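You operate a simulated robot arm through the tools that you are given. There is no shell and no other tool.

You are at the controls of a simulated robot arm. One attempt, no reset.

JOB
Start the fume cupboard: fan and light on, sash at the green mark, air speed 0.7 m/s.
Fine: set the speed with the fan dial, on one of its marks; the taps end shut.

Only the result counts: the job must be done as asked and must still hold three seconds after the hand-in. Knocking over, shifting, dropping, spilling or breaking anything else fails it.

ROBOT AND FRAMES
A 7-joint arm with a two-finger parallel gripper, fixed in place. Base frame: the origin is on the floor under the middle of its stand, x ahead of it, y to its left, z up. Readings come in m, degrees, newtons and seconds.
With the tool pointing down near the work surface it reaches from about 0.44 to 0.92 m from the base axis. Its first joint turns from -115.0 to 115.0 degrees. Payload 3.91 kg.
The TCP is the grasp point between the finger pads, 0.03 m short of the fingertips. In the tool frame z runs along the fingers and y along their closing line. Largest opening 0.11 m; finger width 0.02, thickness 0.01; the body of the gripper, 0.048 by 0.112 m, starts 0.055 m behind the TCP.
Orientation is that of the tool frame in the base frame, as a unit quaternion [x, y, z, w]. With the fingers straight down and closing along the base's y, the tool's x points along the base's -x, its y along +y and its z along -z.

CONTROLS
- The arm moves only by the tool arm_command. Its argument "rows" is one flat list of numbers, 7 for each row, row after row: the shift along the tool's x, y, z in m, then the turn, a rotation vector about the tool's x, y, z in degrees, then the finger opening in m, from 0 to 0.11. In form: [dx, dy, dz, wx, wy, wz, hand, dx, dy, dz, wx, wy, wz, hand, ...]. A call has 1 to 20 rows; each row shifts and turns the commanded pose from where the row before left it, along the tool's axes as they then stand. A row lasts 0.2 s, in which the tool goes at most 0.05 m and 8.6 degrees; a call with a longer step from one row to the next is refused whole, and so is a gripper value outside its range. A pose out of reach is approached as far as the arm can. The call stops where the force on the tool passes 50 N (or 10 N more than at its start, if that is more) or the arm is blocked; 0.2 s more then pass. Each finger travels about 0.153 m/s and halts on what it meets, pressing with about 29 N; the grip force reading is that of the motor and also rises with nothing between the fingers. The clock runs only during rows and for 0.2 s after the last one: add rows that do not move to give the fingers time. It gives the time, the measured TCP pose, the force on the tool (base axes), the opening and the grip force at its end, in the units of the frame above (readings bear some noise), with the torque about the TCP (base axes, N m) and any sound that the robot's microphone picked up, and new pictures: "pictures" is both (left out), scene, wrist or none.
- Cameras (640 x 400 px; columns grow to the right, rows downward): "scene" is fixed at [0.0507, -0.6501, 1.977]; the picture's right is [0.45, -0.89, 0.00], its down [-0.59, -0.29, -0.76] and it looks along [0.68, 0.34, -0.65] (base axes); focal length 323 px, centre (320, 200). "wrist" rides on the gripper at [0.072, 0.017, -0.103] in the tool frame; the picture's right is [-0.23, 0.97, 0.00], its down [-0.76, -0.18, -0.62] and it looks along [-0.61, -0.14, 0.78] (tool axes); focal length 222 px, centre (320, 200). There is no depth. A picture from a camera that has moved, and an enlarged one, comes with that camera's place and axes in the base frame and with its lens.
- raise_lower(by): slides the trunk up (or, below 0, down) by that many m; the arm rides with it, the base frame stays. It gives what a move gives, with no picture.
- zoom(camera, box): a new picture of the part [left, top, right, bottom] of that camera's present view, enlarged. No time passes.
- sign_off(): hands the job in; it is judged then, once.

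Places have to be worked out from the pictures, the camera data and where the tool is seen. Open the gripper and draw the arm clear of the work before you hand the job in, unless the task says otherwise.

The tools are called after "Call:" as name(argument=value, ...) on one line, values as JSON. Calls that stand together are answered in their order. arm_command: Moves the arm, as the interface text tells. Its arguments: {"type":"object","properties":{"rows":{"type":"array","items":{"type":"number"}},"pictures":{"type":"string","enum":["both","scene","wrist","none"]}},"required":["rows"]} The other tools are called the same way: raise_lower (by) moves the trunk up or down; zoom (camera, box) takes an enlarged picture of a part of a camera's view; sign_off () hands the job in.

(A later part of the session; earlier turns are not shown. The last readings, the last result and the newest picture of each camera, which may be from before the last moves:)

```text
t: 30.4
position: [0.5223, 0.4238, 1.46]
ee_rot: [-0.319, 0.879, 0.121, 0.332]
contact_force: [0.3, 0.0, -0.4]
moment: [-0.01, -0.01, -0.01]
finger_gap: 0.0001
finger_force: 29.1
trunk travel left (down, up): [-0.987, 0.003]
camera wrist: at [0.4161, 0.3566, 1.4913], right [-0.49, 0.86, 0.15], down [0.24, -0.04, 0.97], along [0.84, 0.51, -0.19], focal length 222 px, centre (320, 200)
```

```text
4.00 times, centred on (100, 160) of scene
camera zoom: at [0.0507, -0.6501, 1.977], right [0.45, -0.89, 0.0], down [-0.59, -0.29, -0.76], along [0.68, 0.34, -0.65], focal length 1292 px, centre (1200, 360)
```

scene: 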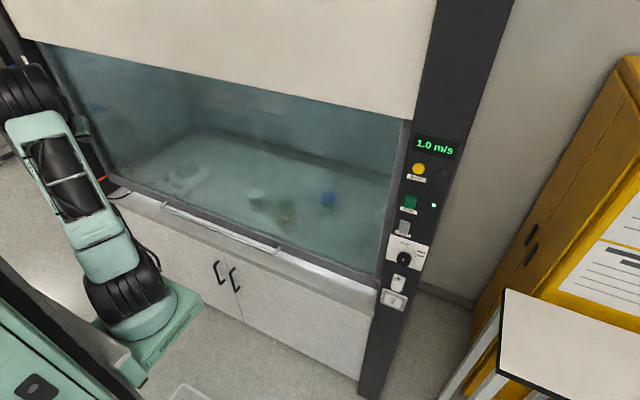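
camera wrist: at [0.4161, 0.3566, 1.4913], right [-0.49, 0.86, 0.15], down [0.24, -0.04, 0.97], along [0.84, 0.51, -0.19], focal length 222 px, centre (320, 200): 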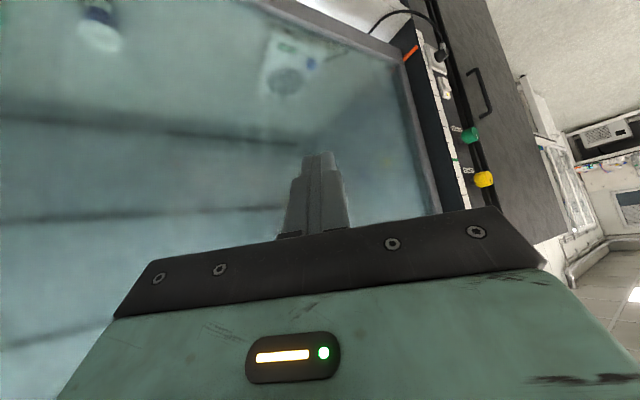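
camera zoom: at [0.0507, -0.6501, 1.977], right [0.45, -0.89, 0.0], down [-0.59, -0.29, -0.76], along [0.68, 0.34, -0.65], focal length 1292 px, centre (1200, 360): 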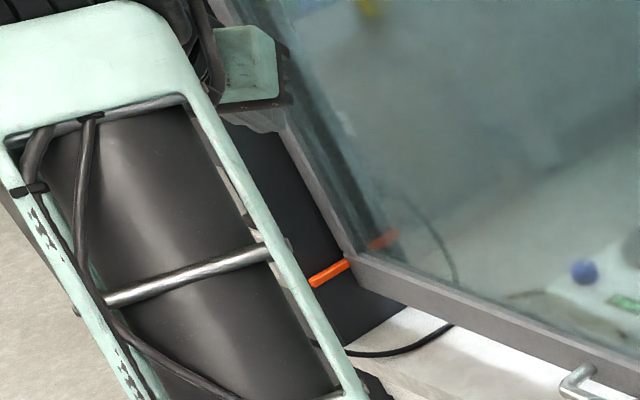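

Measured: the scale ticks are 0.05 m apart and the green mark is at about z≈1.33. The pointer is at about z≈0.985, so the lift is about 0.345 m. The handle bar is near x≈0.735, z≈0.945, y from -0.10 to 0.54. The tap marks all look alike (shut). I square the tool up to +x at y≈0.30 before going down to the handle.

Call:
arm_command(rows=[0, 0, 0, 5.29, 0, 5.99, 0, 0, 0, 0, 5.29, 0, 5.99, 0, 0, 0, 0, 5.29, 0, 5.99, 0, 0, 0, 0, 5.29, 0, 5.99, 0, 0, 0, 0, 5.29, 0, 5.99, 0, -0.0187, -0.031, 0.0165, 0, 0, 0, 0, -0.0187, -0.031, 0.0165, 0, 0, 0, 0, -0.0187, -0.031, 0.0165, 0, 0, 0, 0, -0.0187, -0.031, 0.0165, 0, 0, 0, 0, 0, 0, 0, 0, -8.08, 0, 0, 0, 0, 0, 0, -8.08, 0, 0, 0, 0, 0, 0, -8.08, 0, 0, 0, 0, 0, 0, -8.08, 0, 0, 0, 0, 0, 0, -8.08, 0, 0, 0, 0, 0, 0, -8.08, 0, 0], pictures="both")

```text
t: 33.6
position: [0.6272, 0.2912, 1.4806]
ee_rot: [0.021, 0.707, 0.013, 0.707]
contact_force: [0.0, 0.5, 0.7]
moment: [0.01, 0.0, 0.0]
finger_gap: 0.0
finger_force: 29.0
trunk travel left (down, up): [-0.987, 0.003]
camera wrist: at [0.5227, 0.3112, 1.4104], right [0.01, 0.96, 0.27], down [-0.63, -0.21, 0.75], along [0.78, -0.18, 0.6], focal length 222 px, centre (320, 200)
```

scene: 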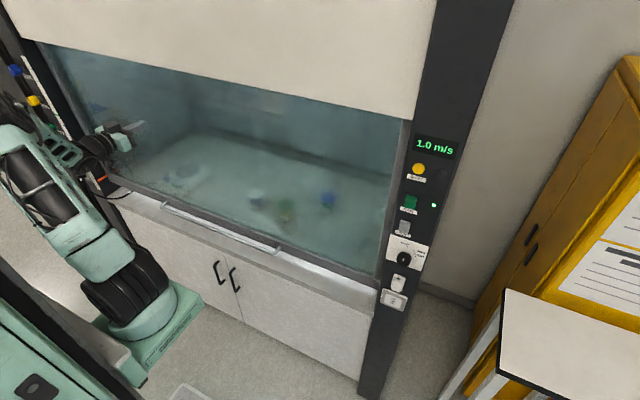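
wrist: 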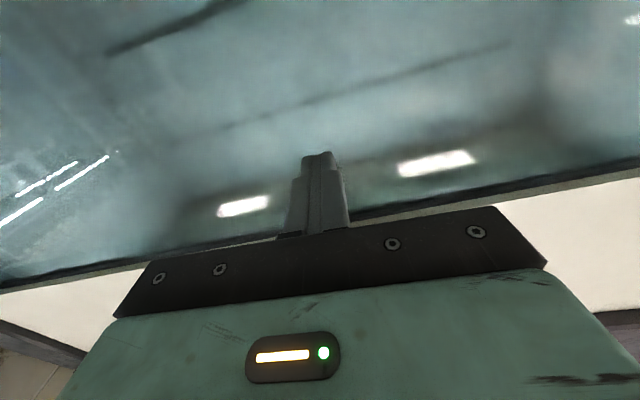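

The tool is horizontal at [0.627,0.291,1.481]. I roll it by 90° so the fingers close vertically, and open them.

Call:
arm_command(rows=[0, 0, 0, 0, 0, -8.43, 0.06, 0, 0, 0, 0, 0, -8.43, 0.06, 0, 0, 0, 0, 0, -8.43, 0.06, 0, 0, 0, 0, 0, -8.43, 0.06, 0, 0, 0, 0, 0, -8.43, 0.06, 0, 0, 0, 0, 0, -8.43, 0.06, 0, 0, 0, 0, 0, -8.43, 0.06, 0, 0, 0, 0, 0, -8.43, 0.06, 0, 0, 0, 0, 0, -8.43, 0.06, 0, 0, 0, 0, 0, -8.43, 0.06, 0, 0, 0, 0, 0, -8.43, 0.06], pictures="both")

```text
t: 36.0
position: [0.6205, 0.3003, 1.4607]
ee_rot: [0.512, -0.489, 0.512, -0.487]
contact_force: [0.3, 0.3, -1.1]
moment: [0.01, 0.01, 0.0]
finger_gap: 0.06
finger_force: 0.0
trunk travel left (down, up): [-0.987, 0.003]
camera wrist: at [0.517, 0.225, 1.4483], right [0.0, 0.18, -0.98], down [-0.62, 0.77, 0.14], along [0.78, 0.61, 0.11], focal length 222 px, centre (320, 200)
```

scene: 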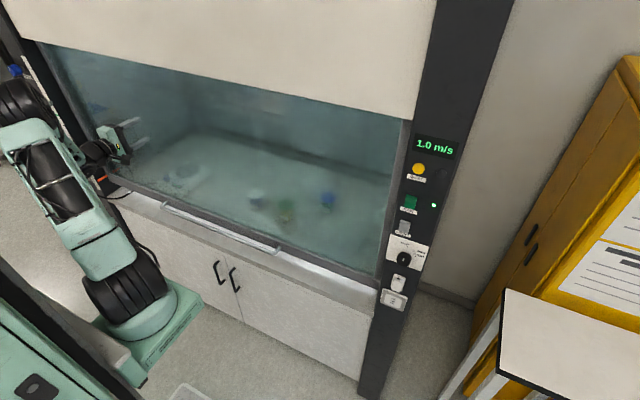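
wrist: 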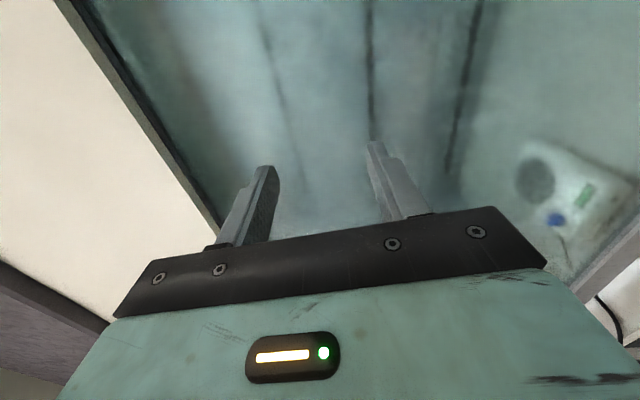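

The fingers now close vertically. I lower the trunk in two stages toward the handle's height, checking pictures on the way.

Call:
raise_lower(by=-0.4)

Call:
arm_command(rows=[0, 0, 0, 0, 0, 2.75, 0.06], pictures="both")

```text
t: 39.8
position: [0.6216, 0.2991, 1.0599]
ee_rot: [0.513, -0.489, 0.511, -0.486]
contact_force: [1.0, 0.1, -0.7]
moment: [-0.02, -0.02, 0.0]
finger_gap: 0.0601
finger_force: 0.0
trunk travel left (down, up): [-0.587, 0.403]
```

```text
t: 40.2
position: [0.6213, 0.2992, 1.0604]
ee_rot: [-0.501, 0.501, -0.5, 0.498]
contact_force: [0.1, -0.2, -0.5]
moment: [0.01, 0.01, -0.02]
finger_gap: 0.0602
finger_force: 0.0
trunk travel left (down, up): [-0.587, 0.403]
camera wrist: at [0.5172, 0.2256, 1.0446], right [0.0, 0.23, -0.97], down [-0.62, 0.76, 0.18], along [0.78, 0.61, 0.14], focal length 222 px, centre (320, 200)
```

scene: 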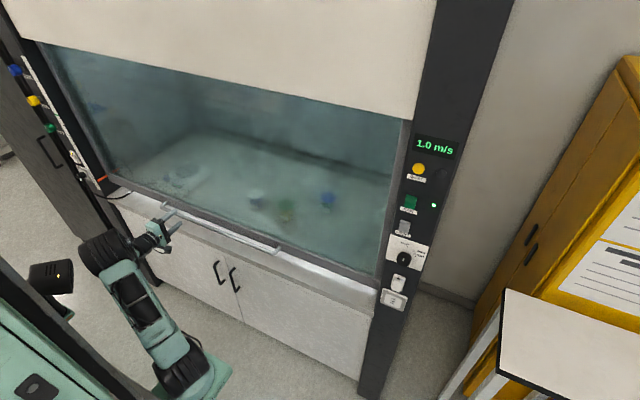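
wrist: 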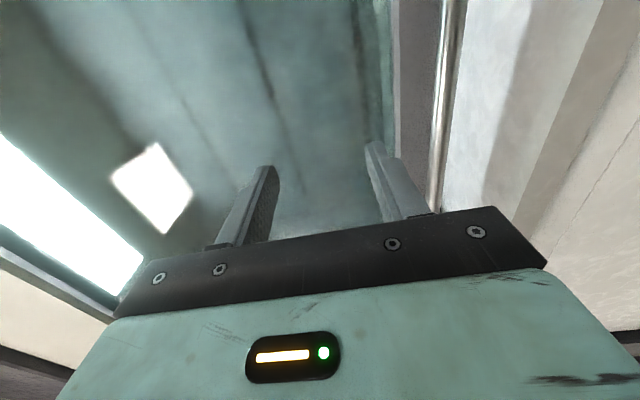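

The handle bar is visible below the fingers, at about z≈0.944. I lower to its height and check that it sits between the fingers.

Call:
raise_lower(by=-0.115)

Call:
arm_command(rows=[0, 0, 0, 0, 0, 0, 0.06], pictures="both")

Call:
zoom(camera="scene", box=[80, 160, 240, 290])

Call:
zoom(camera="wrist", box=[220, 60, 440, 220])

```text
t: 41.7
position: [0.6224, 0.2992, 0.944]
ee_rot: [-0.499, 0.502, -0.499, 0.5]
contact_force: [-0.8, -0.2, -0.1]
moment: [0.04, 0.02, 0.0]
finger_gap: 0.0602
finger_force: 0.1
trunk travel left (down, up): [-0.472, 0.518]
```

```text
t: 42.1
position: [0.6199, 0.2985, 0.9463]
ee_rot: [-0.5, 0.502, -0.499, 0.499]
contact_force: [0.0, -0.6, -0.1]
moment: [-0.01, 0.01, -0.03]
finger_gap: 0.0599
finger_force: 0.0
trunk travel left (down, up): [-0.472, 0.518]
camera wrist: at [0.5172, 0.2256, 0.9296], right [0.0, 0.23, -0.97], down [-0.62, 0.76, 0.18], along [0.78, 0.61, 0.14], focal length 222 px, centre (320, 200)
```

scene: 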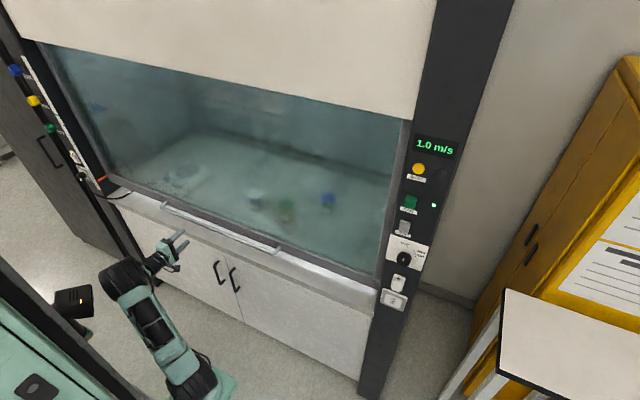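
wrist: 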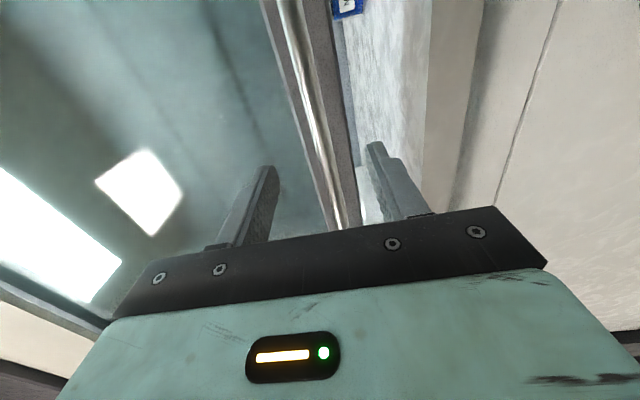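

```text
3.08 times, centred on (160, 225) of scene
camera zoom: at [0.0507, -0.6501, 1.977], right [0.45, -0.89, 0.0], down [-0.59, -0.29, -0.76], along [0.68, 0.34, -0.65], focal length 994 px, centre (812, 123)
```

zoom: 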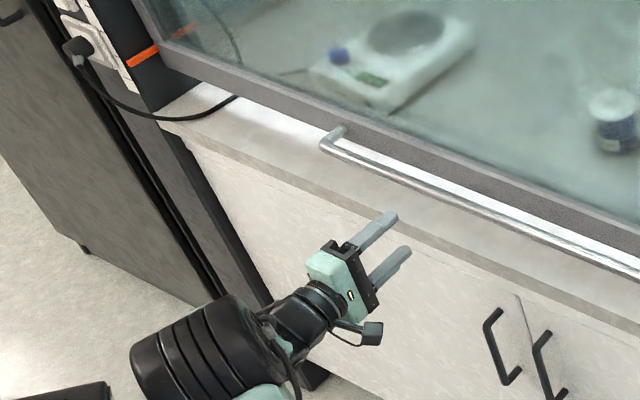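

```text
2.50 times, centred on (330, 140) of wrist
camera zoom: at [0.5172, 0.2256, 0.9296], right [0.0, 0.23, -0.97], down [-0.62, 0.76, 0.18], along [0.78, 0.61, 0.14], focal length 555 px, centre (295, 350)
```

zoom: 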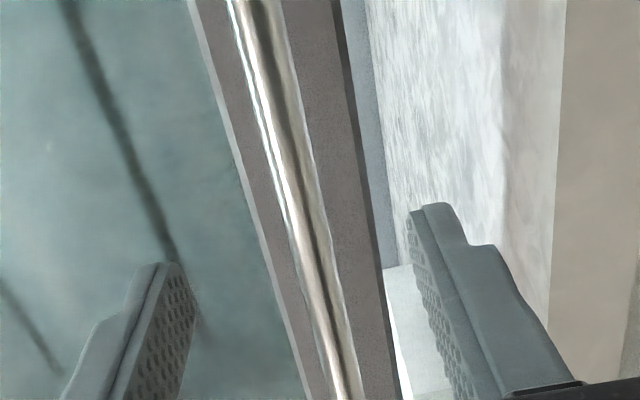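

The bar sits centred between the open fingers; two-height triangulation gives x≈0.725–0.735, z≈0.948. I advance so that the bar lies at the pads with the tips short of the sash.

Call:
arm_command(rows=[0, 0, 0.03, 0, 0, 0, 0.06, 0, 0, 0.03, 0, 0, 0, 0.06, 0, 0, 0.02, 0, 0, 0, 0.06, 0, 0, 0.01, 0, 0, 0, 0.06, 0, 0, 0, 0, 0, 0, 0.06], pictures="both")

Call:
zoom(camera="scene", box=[110, 170, 230, 270])

Call:
zoom(camera="wrist", box=[220, 60, 440, 220])

```text
t: 43.3
position: [0.7117, 0.2989, 0.9444]
ee_rot: [-0.5, 0.502, -0.5, 0.498]
contact_force: [-0.8, -0.3, -0.4]
moment: [0.02, 0.02, 0.01]
finger_gap: 0.0599
finger_force: 0.1
trunk travel left (down, up): [-0.472, 0.518]
camera wrist: at [0.6077, 0.2254, 0.9294], right [0.0, 0.23, -0.97], down [-0.62, 0.76, 0.18], along [0.78, 0.61, 0.14], focal length 222 px, centre (320, 200)
```

scene: 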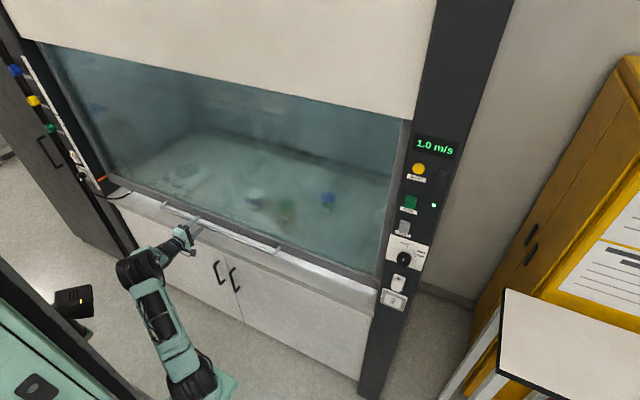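
wrist: 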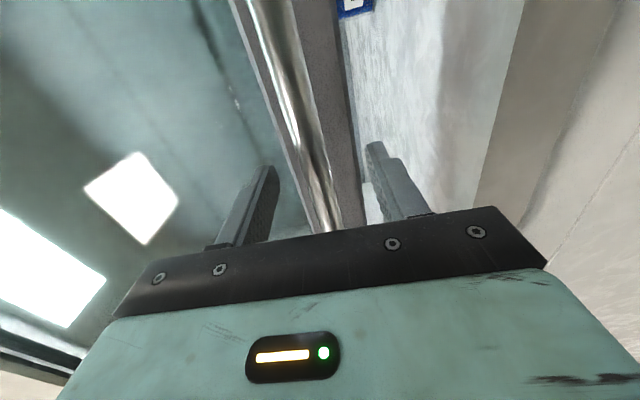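

```text
4.00 times, centred on (170, 220) of scene
camera zoom: at [0.0507, -0.6501, 1.977], right [0.45, -0.89, 0.0], down [-0.59, -0.29, -0.76], along [0.68, 0.34, -0.65], focal length 1292 px, centre (920, 120)
```

zoom: 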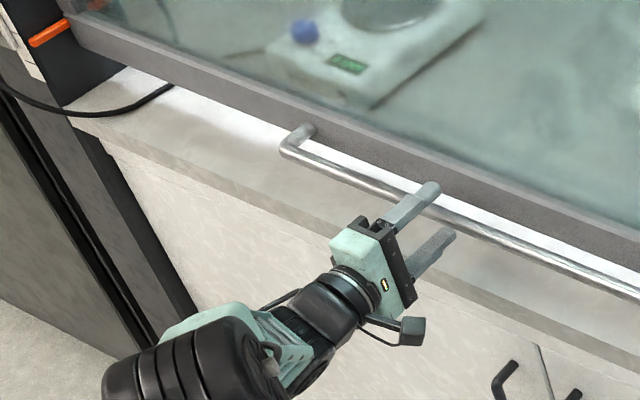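

```text
2.50 times, centred on (330, 140) of wrist
camera zoom: at [0.6077, 0.2254, 0.9294], right [0.0, 0.23, -0.97], down [-0.62, 0.76, 0.18], along [0.78, 0.61, 0.14], focal length 555 px, centre (295, 350)
```

zoom: 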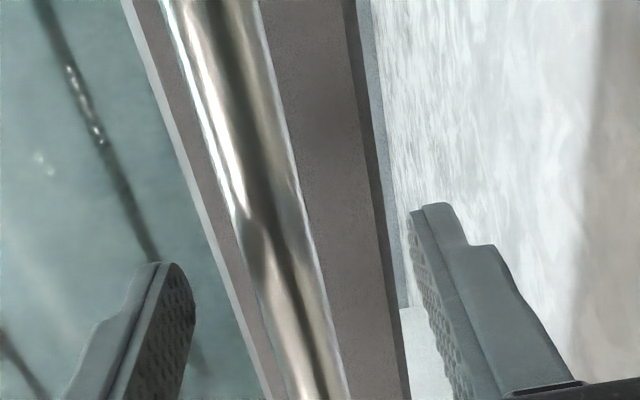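

The bar is now between the fingers, about 0.015 m ahead of the TCP. I go 5 mm further and close on it.

Call:
arm_command(rows=[0, 0, 0.006, 0, 0, 0, 0.06, 0, 0, 0, 0, 0, 0, 0.04, 0, 0, 0, 0, 0, 0, 0.02, 0, 0, 0, 0, 0, 0, 0.0, 0, 0, 0, 0, 0, 0, 0.0, 0, 0, 0, 0, 0, 0, 0.0], pictures="both")

Call:
zoom(camera="wrist", box=[220, 60, 440, 220])

```text
t: 44.7
position: [0.7189, 0.2984, 0.9446]
ee_rot: [-0.499, 0.502, -0.5, 0.5]
contact_force: [5.2, 3.0, 6.4]
moment: [0.07, -0.29, -0.1]
finger_gap: 0.0177
finger_force: 45.1
trunk travel left (down, up): [-0.472, 0.518]
camera wrist: at [0.6138, 0.2251, 0.9297], right [0.0, 0.23, -0.97], down [-0.62, 0.76, 0.18], along [0.78, 0.61, 0.14], focal length 222 px, centre (320, 200)
```

scene: 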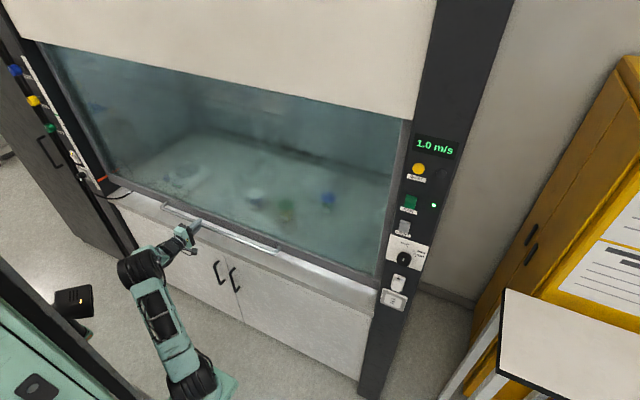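
wrist: 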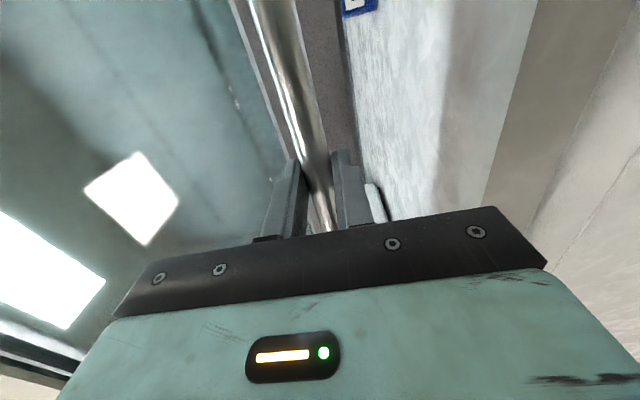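

```text
2.50 times, centred on (330, 140) of wrist
camera zoom: at [0.6138, 0.2251, 0.9297], right [0.0, 0.23, -0.97], down [-0.62, 0.76, 0.18], along [0.78, 0.61, 0.14], focal length 555 px, centre (295, 350)
```

zoom: 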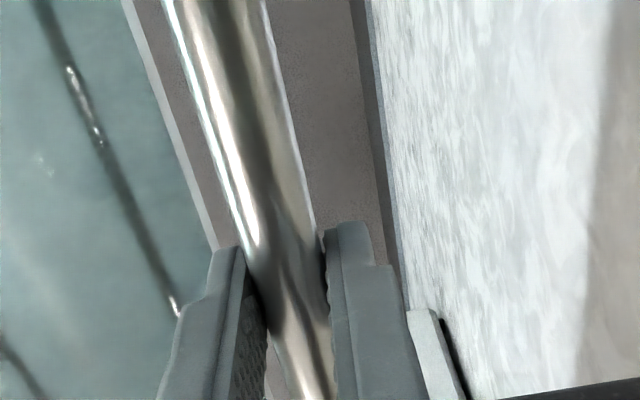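

The bar is gripped, gap 17.7 mm. I try a small lift of 2 cm and check the force and the pointer.

Call:
arm_command(rows=[0, -0.004, 0, 0, 0, 0, 0, 0, -0.006, 0, 0, 0, 0, 0, 0, -0.01, 0, 0, 0, 0, 0, 0, 0, 0, 0, 0, 0, 0], pictures="both")

Call:
zoom(camera="scene", box=[60, 140, 160, 220])

```text
t: 45.7
position: [0.7185, 0.2982, 0.9671]
ee_rot: [-0.499, 0.501, -0.5, 0.5]
contact_force: [5.0, 3.6, 7.9]
moment: [-0.26, -0.09, 0.37]
finger_gap: 0.0176
finger_force: 44.9
trunk travel left (down, up): [-0.472, 0.518]
camera wrist: at [0.6137, 0.225, 0.9511], right [0.0, 0.23, -0.97], down [-0.62, 0.76, 0.18], along [0.78, 0.61, 0.14], focal length 222 px, centre (320, 200)
```

scene: 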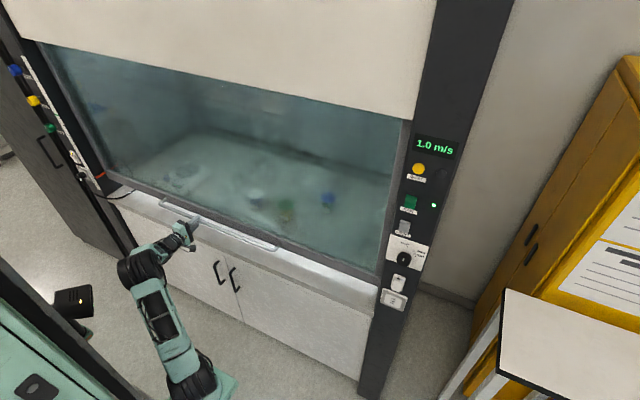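
wrist: 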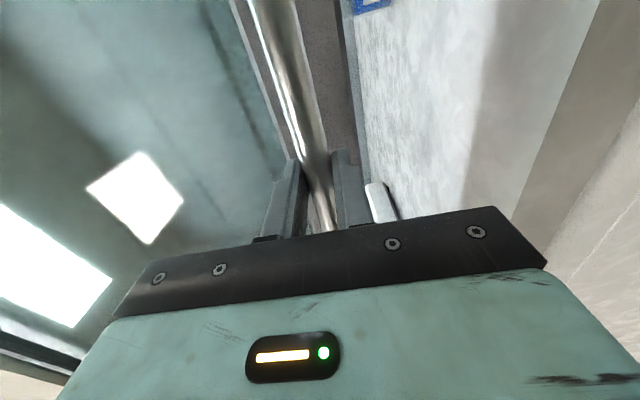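

```text
5.00 times, centred on (110, 180) of scene
camera zoom: at [0.0507, -0.6501, 1.977], right [0.45, -0.89, 0.0], down [-0.59, -0.29, -0.76], along [0.68, 0.34, -0.65], focal length 1616 px, centre (1370, 300)
```

zoom: 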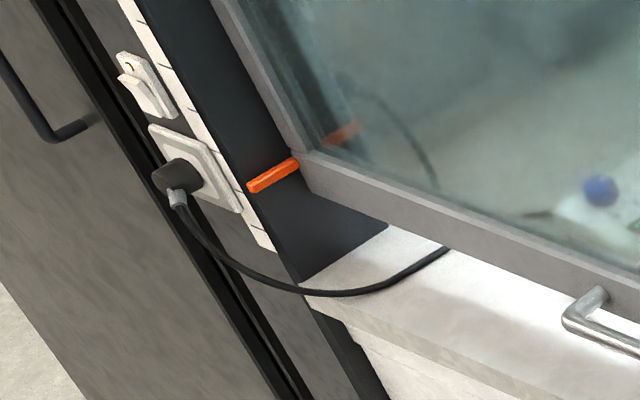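

The sash lifts easily and the pointer moved up with it. I raise the rest with the trunk, stopping a little short of the mark.

Call:
raise_lower(by=0.15)

Call:
raise_lower(by=0.15)

Call:
arm_command(rows=[0, 0, 0, 0, 0, 0, 0], pictures="both")

Call:
zoom(camera="scene", box=[20, 70, 120, 150])

```text
t: 47.4
position: [0.7174, 0.2991, 1.117]
ee_rot: [-0.499, 0.501, -0.499, 0.5]
contact_force: [-3.3, 2.3, 5.6]
moment: [-0.24, 0.08, 0.23]
finger_gap: 0.0175
finger_force: 45.7
trunk travel left (down, up): [-0.622, 0.368]
```

```text
t: 49.2
position: [0.7172, 0.299, 1.2667]
ee_rot: [-0.499, 0.501, -0.5, 0.5]
contact_force: [-0.7, 3.5, 4.3]
moment: [-0.22, 0.08, 0.39]
finger_gap: 0.0176
finger_force: 44.9
trunk travel left (down, up): [-0.772, 0.218]
```

```text
t: 49.6
position: [0.7188, 0.2987, 1.2661]
ee_rot: [-0.498, 0.501, -0.501, 0.5]
contact_force: [-0.1, 5.6, 7.1]
moment: [-0.04, -0.39, 0.27]
finger_gap: 0.0176
finger_force: 45.1
trunk travel left (down, up): [-0.772, 0.218]
camera wrist: at [0.6137, 0.225, 1.2502], right [0.0, 0.23, -0.97], down [-0.62, 0.76, 0.18], along [0.78, 0.61, 0.14], focal length 222 px, centre (320, 200)
```

scene: 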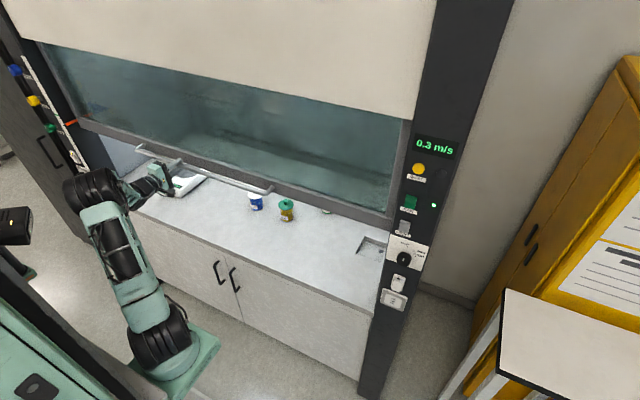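
wrist: 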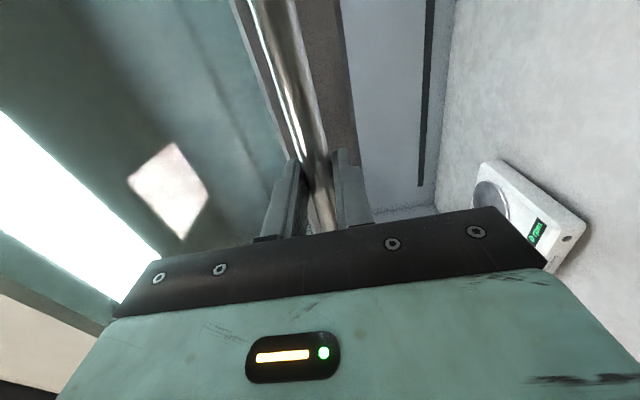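

```text
5.00 times, centred on (70, 110) of scene
camera zoom: at [0.0507, -0.6501, 1.977], right [0.45, -0.89, 0.0], down [-0.59, -0.29, -0.76], along [0.68, 0.34, -0.65], focal length 1616 px, centre (1570, 650)
```

zoom: 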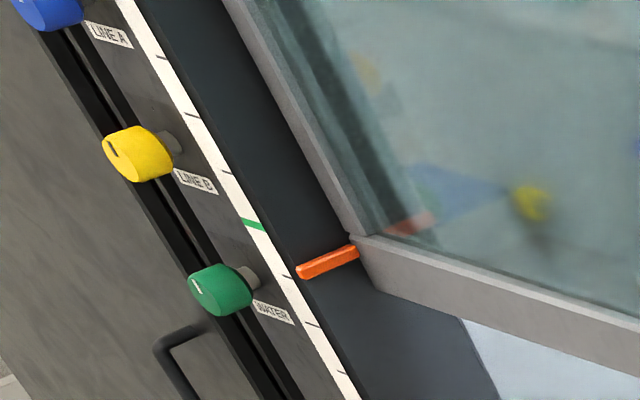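

The display now reads 0.3 m/s with the sash near the mark and the dial at LOW. The pointer still looks 2–4 cm below the green mark, so I lift about 2.8 cm more. Then I open the fingers and back off to check from mark height.

Call:
arm_command(rows=[0, -0.01, 0, 0, 0, 0, 0, 0, -0.01, 0, 0, 0, 0, 0, 0, -0.008, 0, 0, 0, 0, 0, 0, 0, 0, 0, 0, 0, 0, 0, 0, 0, 0, 0, 0, 0], pictures="scene")

Call:
zoom(camera="scene", box=[20, 70, 120, 150])

```text
t: 50.8
position: [0.7171, 0.2996, 1.2937]
ee_rot: [-0.5, 0.501, -0.499, 0.5]
contact_force: [-7.1, 4.7, 3.3]
moment: [-0.12, 0.02, 0.46]
finger_gap: 0.0179
finger_force: 44.8
trunk travel left (down, up): [-0.772, 0.218]
```

scene: 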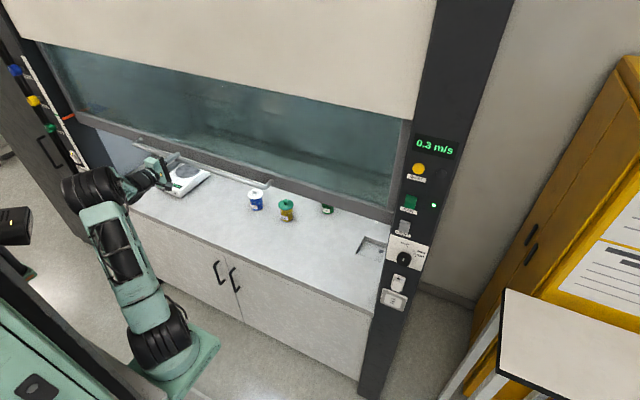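

```text
5.00 times, centred on (70, 110) of scene
camera zoom: at [0.0507, -0.6501, 1.977], right [0.45, -0.89, 0.0], down [-0.59, -0.29, -0.76], along [0.68, 0.34, -0.65], focal length 1616 px, centre (1570, 650)
```

zoom: 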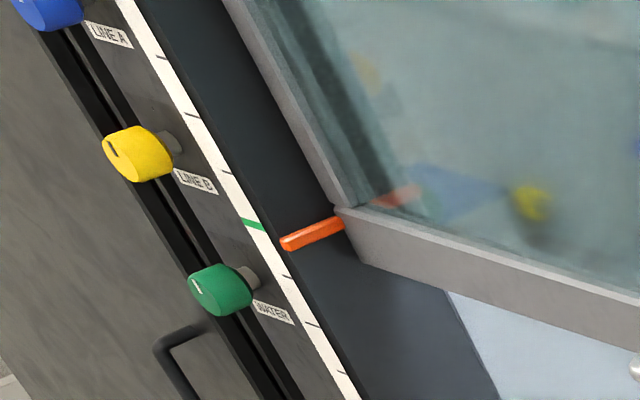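

The pointer now looks within about 1 cm of the mark, but the viewing parallax is uncertain. I release the bar, retreat, and check that the sash stays put.

Call:
arm_command(rows=[0, 0, 0, 0, 0, 0, 0.06, 0, 0, 0, 0, 0, 0, 0.06, 0, 0, 0, 0, 0, 0, 0.06, 0, 0, -0.03, 0, 0, 0, 0.06, 0, 0, -0.04, 0, 0, 0, 0.06, 0, 0, -0.04, 0, 0, 0, 0.06, 0, 0, 0, 0, 0, 0, 0.06], pictures="both")

Call:
zoom(camera="scene", box=[20, 70, 120, 150])

```text
t: 52.4
position: [0.6097, 0.2998, 1.2927]
ee_rot: [-0.5, 0.502, -0.499, 0.5]
contact_force: [0.0, 0.1, -1.1]
moment: [-0.02, -0.02, -0.05]
finger_gap: 0.0601
finger_force: 0.0
trunk travel left (down, up): [-0.772, 0.218]
camera wrist: at [0.5047, 0.226, 1.2771], right [0.0, 0.23, -0.97], down [-0.62, 0.76, 0.18], along [0.78, 0.61, 0.14], focal length 222 px, centre (320, 200)
```

scene: 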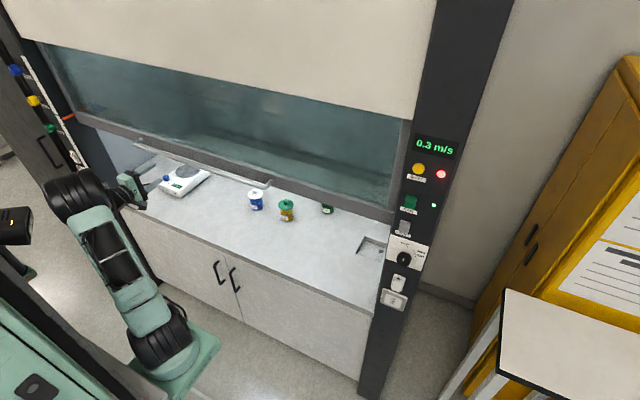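
wrist: 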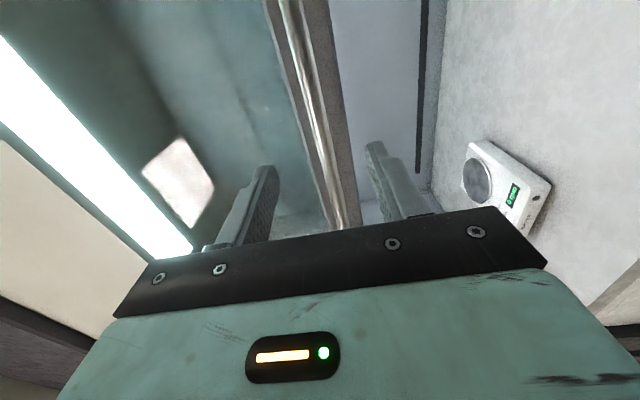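

```text
5.00 times, centred on (70, 110) of scene
camera zoom: at [0.0507, -0.6501, 1.977], right [0.45, -0.89, 0.0], down [-0.59, -0.29, -0.76], along [0.68, 0.34, -0.65], focal length 1616 px, centre (1570, 650)
```

zoom: 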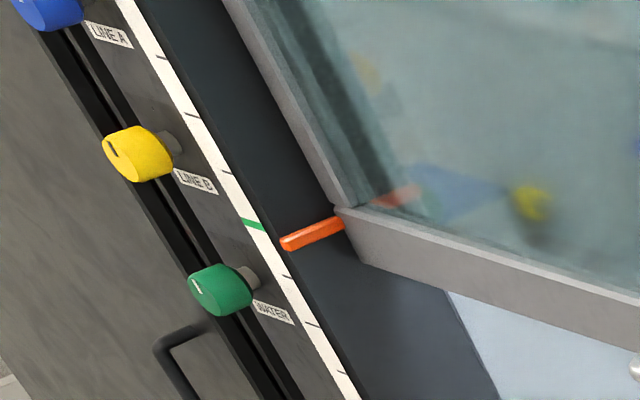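

The sash stays where I left it, and the red lamp is the low-flow alarm. I move up and left and yaw the rolled tool so the wrist camera looks at the scale from about the mark's own height.

Call:
arm_command(rows=[-0.03, -0.02, 0, 0, 0, 0, 0.11, -0.03, -0.02, 0, 0, 0, 0, 0.11, -0.03, -0.015, 0, 0, 0, 0, 0.11, 0, 0, 0, 0, -8.4, 0, 0.11, 0, 0, 0, 0, -8.4, 0, 0.11, 0, 0, 0, 0, -8.4, 0, 0.11, 0, 0, 0, 0, -8.4, 0, 0.11, 0, 0, 0, 0, -8.4, 0, 0.11, 0, 0, 0, 0, 0, 0, 0.11], pictures="both")

```text
t: 54.4
position: [0.6083, 0.389, 1.3474]
ee_rot: [-0.646, 0.289, -0.286, 0.646]
contact_force: [0.1, -0.1, -0.3]
moment: [0.03, -0.04, -0.02]
finger_gap: 0.1099
finger_force: 0.0
trunk travel left (down, up): [-0.772, 0.218]
camera wrist: at [0.5792, 0.2635, 1.3323], right [-0.16, 0.17, -0.97], down [-0.97, 0.15, 0.18], along [0.18, 0.97, 0.14], focal length 222 px, centre (320, 200)
```

scene: 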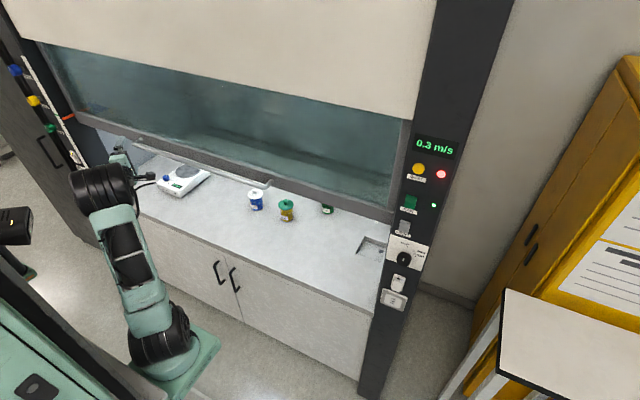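
wrist: 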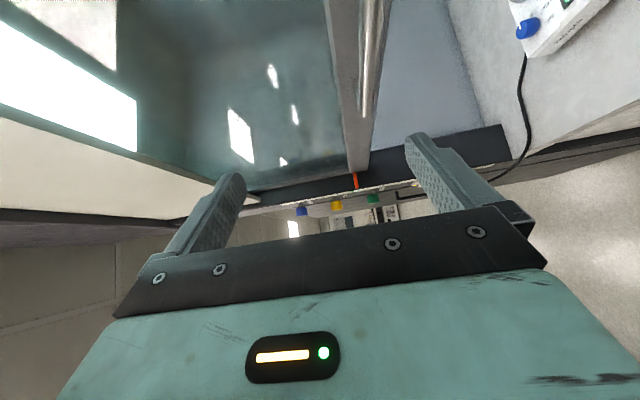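

Call:
zoom(camera="wrist", box=[310, 160, 400, 216])

```text
7.11 times, centred on (355, 188) of wrist
camera zoom: at [0.5792, 0.2635, 1.3323], right [-0.16, 0.17, -0.97], down [-0.97, 0.15, 0.18], along [0.18, 0.97, 0.14], focal length 1580 px, centre (71, 285)
```

zoom: 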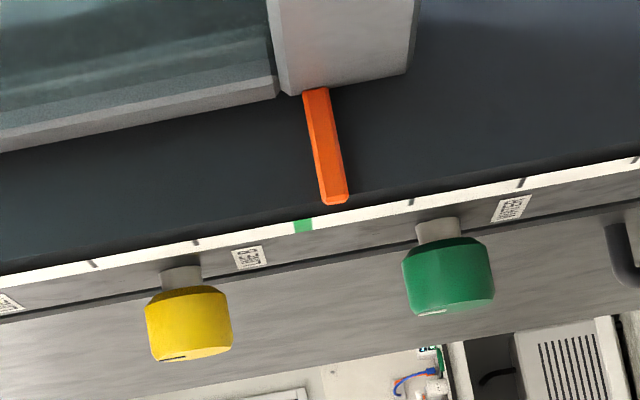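

The wrist view shows the orange pointer tip below the green mark (image right = down) by roughly 1.5 cm, judged against the 5 cm ticks. I zoom further in both cameras for a precise figure.

Call:
zoom(camera="wrist", box=[335, 178, 375, 203])

Call:
zoom(camera="scene", box=[45, 100, 85, 130])

```text
16.00 times, centred on (355, 190) of wrist
camera zoom: at [0.5792, 0.2635, 1.3323], right [-0.16, 0.17, -0.97], down [-0.97, 0.15, 0.18], along [0.18, 0.97, 0.14], focal length 3554 px, centre (-240, 352)
```

zoom: 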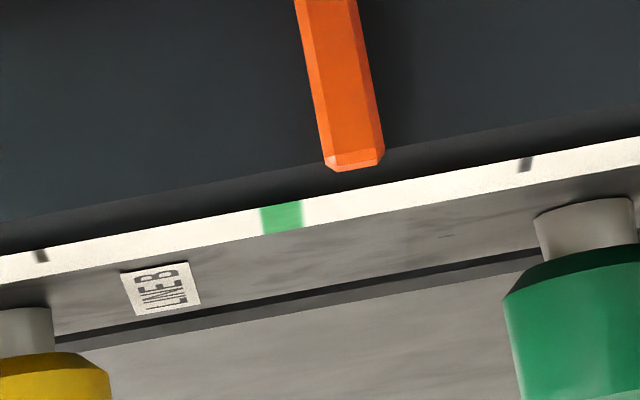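

```text
13.33 times, centred on (65, 115) of scene
camera zoom: at [0.0507, -0.6501, 1.977], right [0.45, -0.89, 0.0], down [-0.59, -0.29, -0.76], along [0.68, 0.34, -0.65], focal length 4308 px, centre (3720, 1333)
```

zoom: 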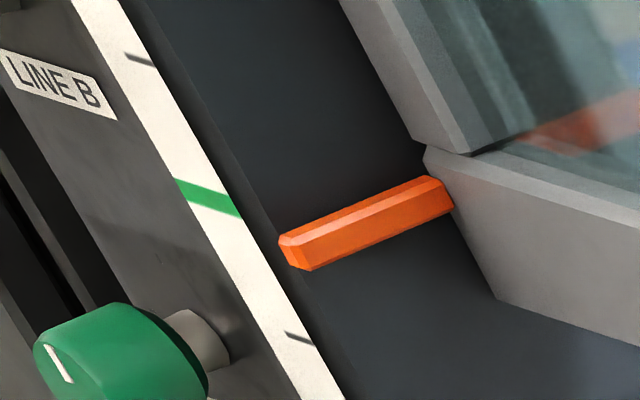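

Combining the wrist and scene views, the pointer tip is about 1.4–1.5 cm below the green mark. I go back to the bar and square the tool up.

Call:
arm_command(rows=[0, 0, 0, 0, 8.4, 0, 0.06, 0, 0, 0, 0, 8.4, 0, 0.06, 0, 0, 0, 0, 8.4, 0, 0.06, 0, 0, 0, 0, 8.4, 0, 0.06, 0, 0, 0, 0, 8.4, 0, 0.06, 0.03, 0.018, 0, 0, 0, 0, 0.06, 0.03, 0.018, 0, 0, 0, 0, 0.06, 0.03, 0.0175, 0, 0, 0, 0, 0.06, 0, 0, 0, 0, 0, 0, 0.06], pictures="both")

```text
t: 56.4
position: [0.6093, 0.299, 1.2949]
ee_rot: [-0.5, 0.502, -0.499, 0.499]
contact_force: [0.2, -0.9, 0.5]
moment: [0.01, 0.02, 0.04]
finger_gap: 0.0601
finger_force: 0.0
trunk travel left (down, up): [-0.772, 0.218]
camera wrist: at [0.5049, 0.2256, 1.2795], right [0.0, 0.23, -0.97], down [-0.62, 0.76, 0.18], along [0.78, 0.6, 0.14], focal length 222 px, centre (320, 200)
```

scene: 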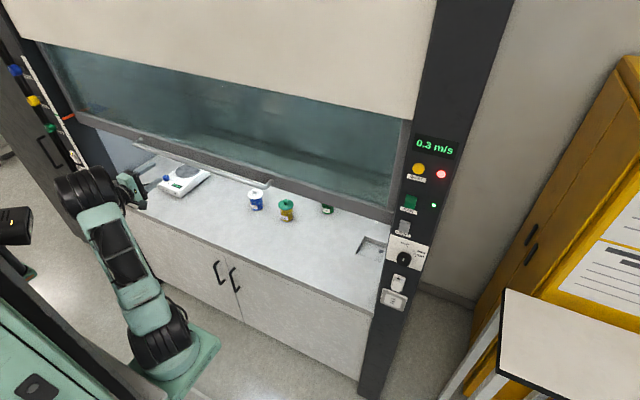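
wrist: 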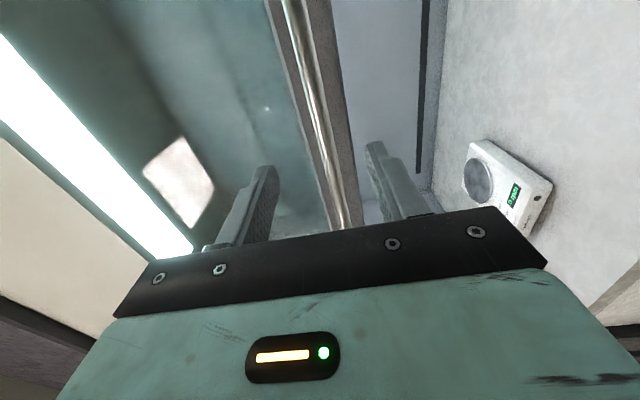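

The bar is again centred between the fingers. I advance, grip, lift 1.5 cm, release and retreat.

Call:
arm_command(rows=[0, 0, 0.04, 0, 0, 0, 0.06, 0, 0, 0.04, 0, 0, 0, 0.06, 0, 0, 0.02, 0, 0, 0, 0.06, 0, 0, 0.008, 0, 0, 0, 0.06, 0, 0, 0, 0, 0, 0, 0.04, 0, 0, 0, 0, 0, 0, 0.02, 0, 0, 0, 0, 0, 0, 0.0, 0, 0, 0, 0, 0, 0, 0.0, 0, 0, 0, 0, 0, 0, 0.0], pictures="wrist")

```text
t: 58.4
position: [0.7154, 0.2974, 1.2939]
ee_rot: [-0.5, 0.501, -0.499, 0.499]
contact_force: [0.1, -0.3, -6.3]
moment: [-0.05, 0.08, 0.08]
finger_gap: 0.0175
finger_force: 44.7
trunk travel left (down, up): [-0.772, 0.218]
camera wrist: at [0.612, 0.2237, 1.2789], right [0.0, 0.23, -0.97], down [-0.62, 0.76, 0.18], along [0.78, 0.61, 0.14], focal length 222 px, centre (320, 200)
```

wrist: 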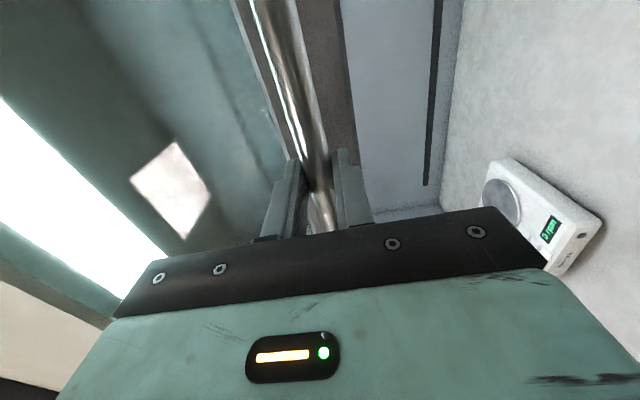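

Call:
arm_command(rows=[0, -0.005, 0, 0, 0, 0, 0, 0, -0.005, 0, 0, 0, 0, 0, 0, -0.004, 0, 0, 0, 0, 0, 0, 0, 0, 0, 0, 0, 0, 0, 0, 0, 0, 0, 0, 0], pictures="scene")

Call:
zoom(camera="scene", box=[45, 100, 85, 130])

```text
t: 59.6
position: [0.7161, 0.2983, 1.3085]
ee_rot: [-0.5, 0.502, -0.499, 0.499]
contact_force: [-2.3, -2.8, -4.7]
moment: [-0.1, 0.09, -0.17]
finger_gap: 0.0179
finger_force: 45.6
trunk travel left (down, up): [-0.772, 0.218]
```

scene: 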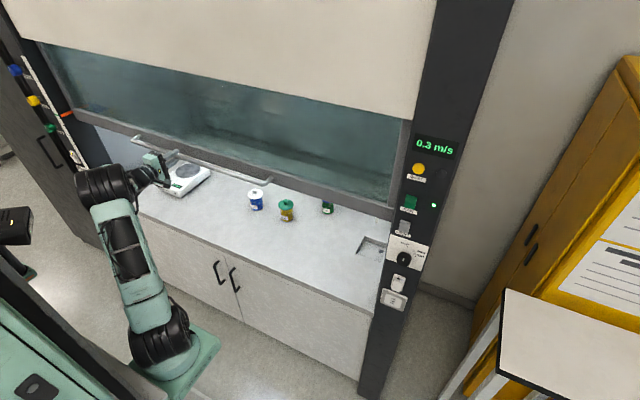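

```text
13.33 times, centred on (65, 115) of scene
camera zoom: at [0.0507, -0.6501, 1.977], right [0.45, -0.89, 0.0], down [-0.59, -0.29, -0.76], along [0.68, 0.34, -0.65], focal length 4308 px, centre (3720, 1333)
```

zoom: 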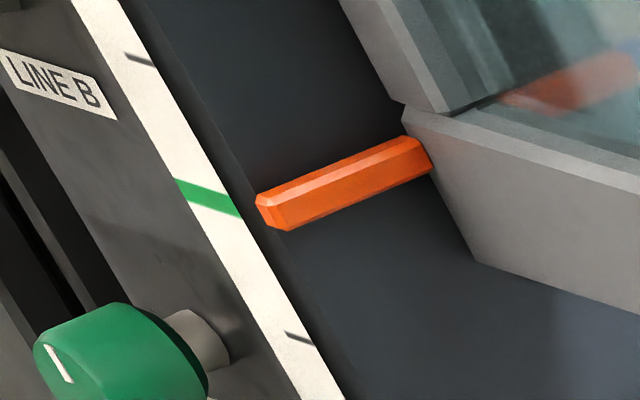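

The pointer moved up next to the green mark. I release, retreat and verify from the same viewpoint as before.

Call:
arm_command(rows=[0, 0, 0, 0, 0, 0, 0.06, 0, 0, 0, 0, 0, 0, 0.06, 0, 0, 0, 0, 0, 0, 0.06, 0, 0, -0.03, 0, 0, 0, 0.06, 0, 0, -0.04, 0, 0, 0, 0.06, 0, 0, -0.038, 0, 0, 0, 0.06, -0.03, -0.015, 0, 0, 0, 0, 0.11, -0.03, -0.015, 0, 0, 0, 0, 0.11, -0.03, -0.01, 0, 0, 0, 0, 0.11, 0, 0, 0, 0, -8.4, 0, 0.11, 0, 0, 0, 0, -8.4, 0, 0.11, 0, 0, 0, 0, -8.4, 0, 0.11, 0, 0, 0, 0, -8.4, 0, 0.11, 0, 0, 0, 0, -8.4, 0, 0.11, 0, 0, 0, 0, 0, 0, 0.11], pictures="both")

Call:
zoom(camera="wrist", box=[335, 178, 375, 203])

Call:
zoom(camera="scene", box=[45, 100, 85, 130])

```text
t: 62.8
position: [0.6075, 0.3878, 1.3479]
ee_rot: [-0.646, 0.289, -0.286, 0.646]
contact_force: [1.1, -0.6, 0.6]
moment: [0.0, -0.01, 0.05]
finger_gap: 0.1102
finger_force: 0.0
trunk travel left (down, up): [-0.772, 0.218]
camera wrist: at [0.5787, 0.2638, 1.3323], right [-0.16, 0.17, -0.97], down [-0.97, 0.15, 0.18], along [0.18, 0.97, 0.14], focal length 222 px, centre (320, 200)
```

scene: 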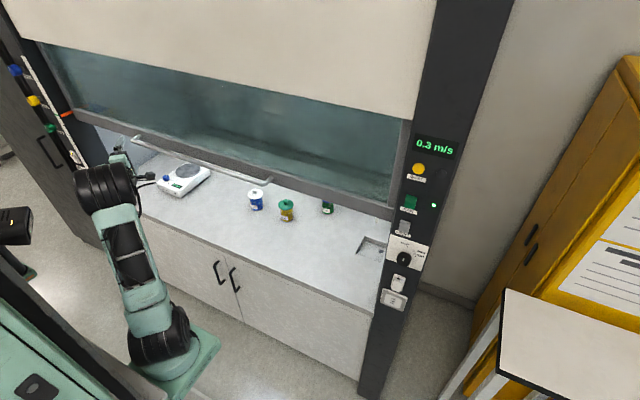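
wrist: 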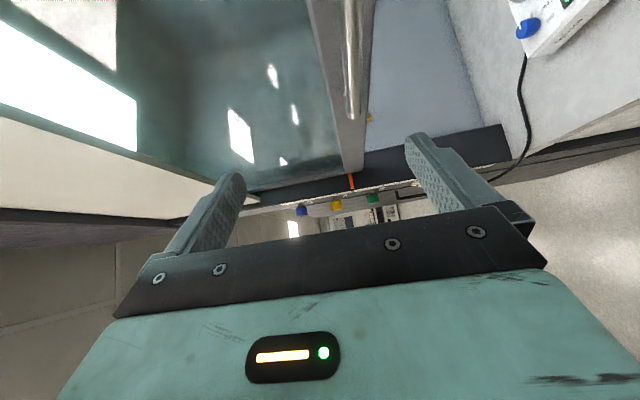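

```text
16.00 times, centred on (355, 190) of wrist
camera zoom: at [0.5787, 0.2638, 1.3323], right [-0.16, 0.17, -0.97], down [-0.97, 0.15, 0.18], along [0.18, 0.97, 0.14], focal length 3554 px, centre (-240, 352)
```

zoom: 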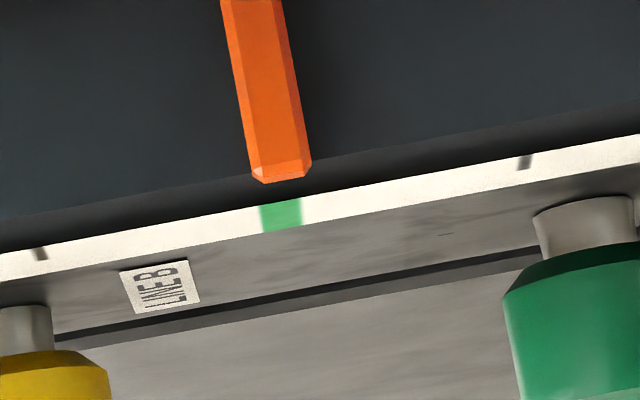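

```text
13.33 times, centred on (65, 115) of scene
camera zoom: at [0.0507, -0.6501, 1.977], right [0.45, -0.89, 0.0], down [-0.59, -0.29, -0.76], along [0.68, 0.34, -0.65], focal length 4308 px, centre (3720, 1333)
```

zoom: 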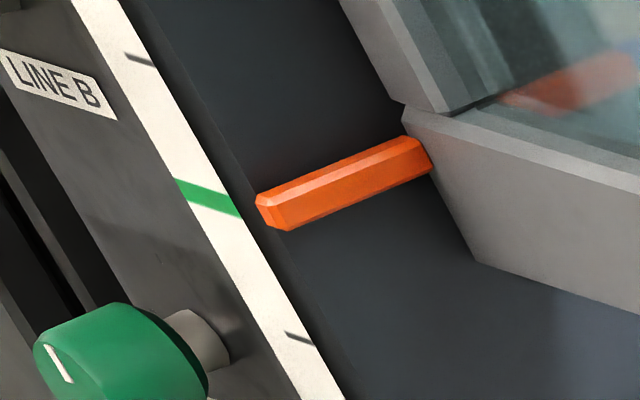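

The pointer now lines up with the green mark to within about 1–2 mm, and the sash holds. Next is the dial. I square the tool, point it down, and pull back for the crossing to the right column.

Call:
arm_command(rows=[0, 0, 0, 0, 8.4, 0, 0.08, 0, 0, 0, 0, 8.4, 0, 0.06, 0, 0, 0, 0, 8.4, 0, 0.06, 0, 0, 0, 0, 8.4, 0, 0.06, 0, 0, 0, 0, 8.4, 0, 0.06, 0, 0, 0, -8.2, 0, 0, 0.06, 0, 0, 0, -8.2, 0, 0, 0.06, 0, 0, 0, -8.2, 0, 0, 0.06, 0, 0, 0, -8.2, 0, 0, 0.06, 0, 0, 0, -8.2, 0, 0, 0.06, 0, 0, 0, -8.2, 0, 0, 0.06, 0, 0, 0, -8.2, 0, 0, 0.06, 0, 0, 0, -8.2, 0, 0, 0.06, 0, 0, 0, -8.2, 0, 0, 0.06, 0, 0, 0, -8.2, 0, 0, 0.06, 0, 0, 0, -8.0, 0, 0, 0.06, 0, 0.045, 0, 0, 0, 0, 0.06, 0, 0.045, 0, 0, 0, 0, 0.06, 0, 0, 0, 0, 0, 0, 0.06], pictures="both")

```text
t: 66.8
position: [0.518, 0.3895, 1.3441]
ee_rot: [-0.706, 0.707, -0.023, 0.024]
contact_force: [0.4, 0.7, 0.3]
moment: [-0.01, 0.0, 0.02]
finger_gap: 0.0599
finger_force: 0.1
out of reach, approached as far as the arm can: row 16
trunk travel left (down, up): [-0.772, 0.218]
camera wrist: at [0.493, 0.3154, 1.4454], right [-0.97, 0.23, -0.06], down [0.14, 0.76, 0.63], along [0.19, 0.61, -0.77], focal length 222 px, centre (320, 200)
```

scene: 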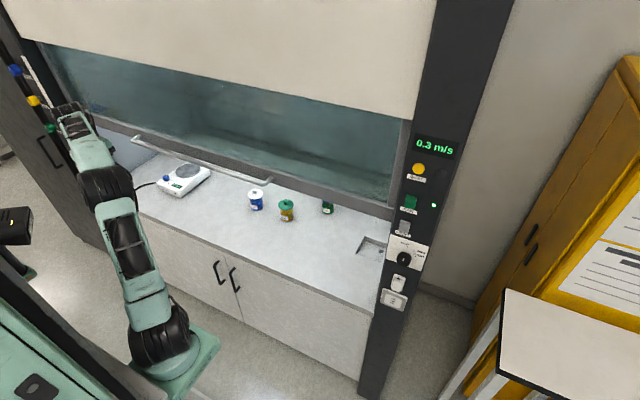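
wrist: 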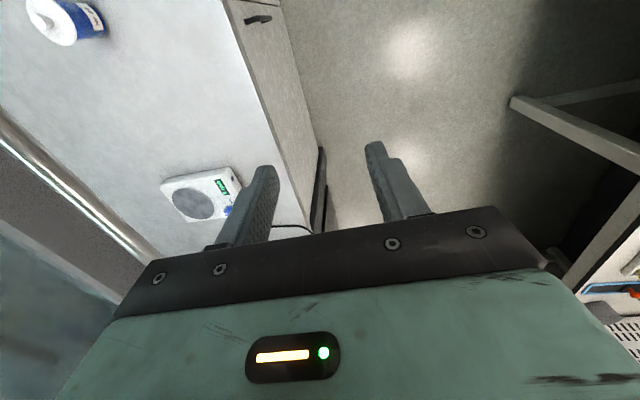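

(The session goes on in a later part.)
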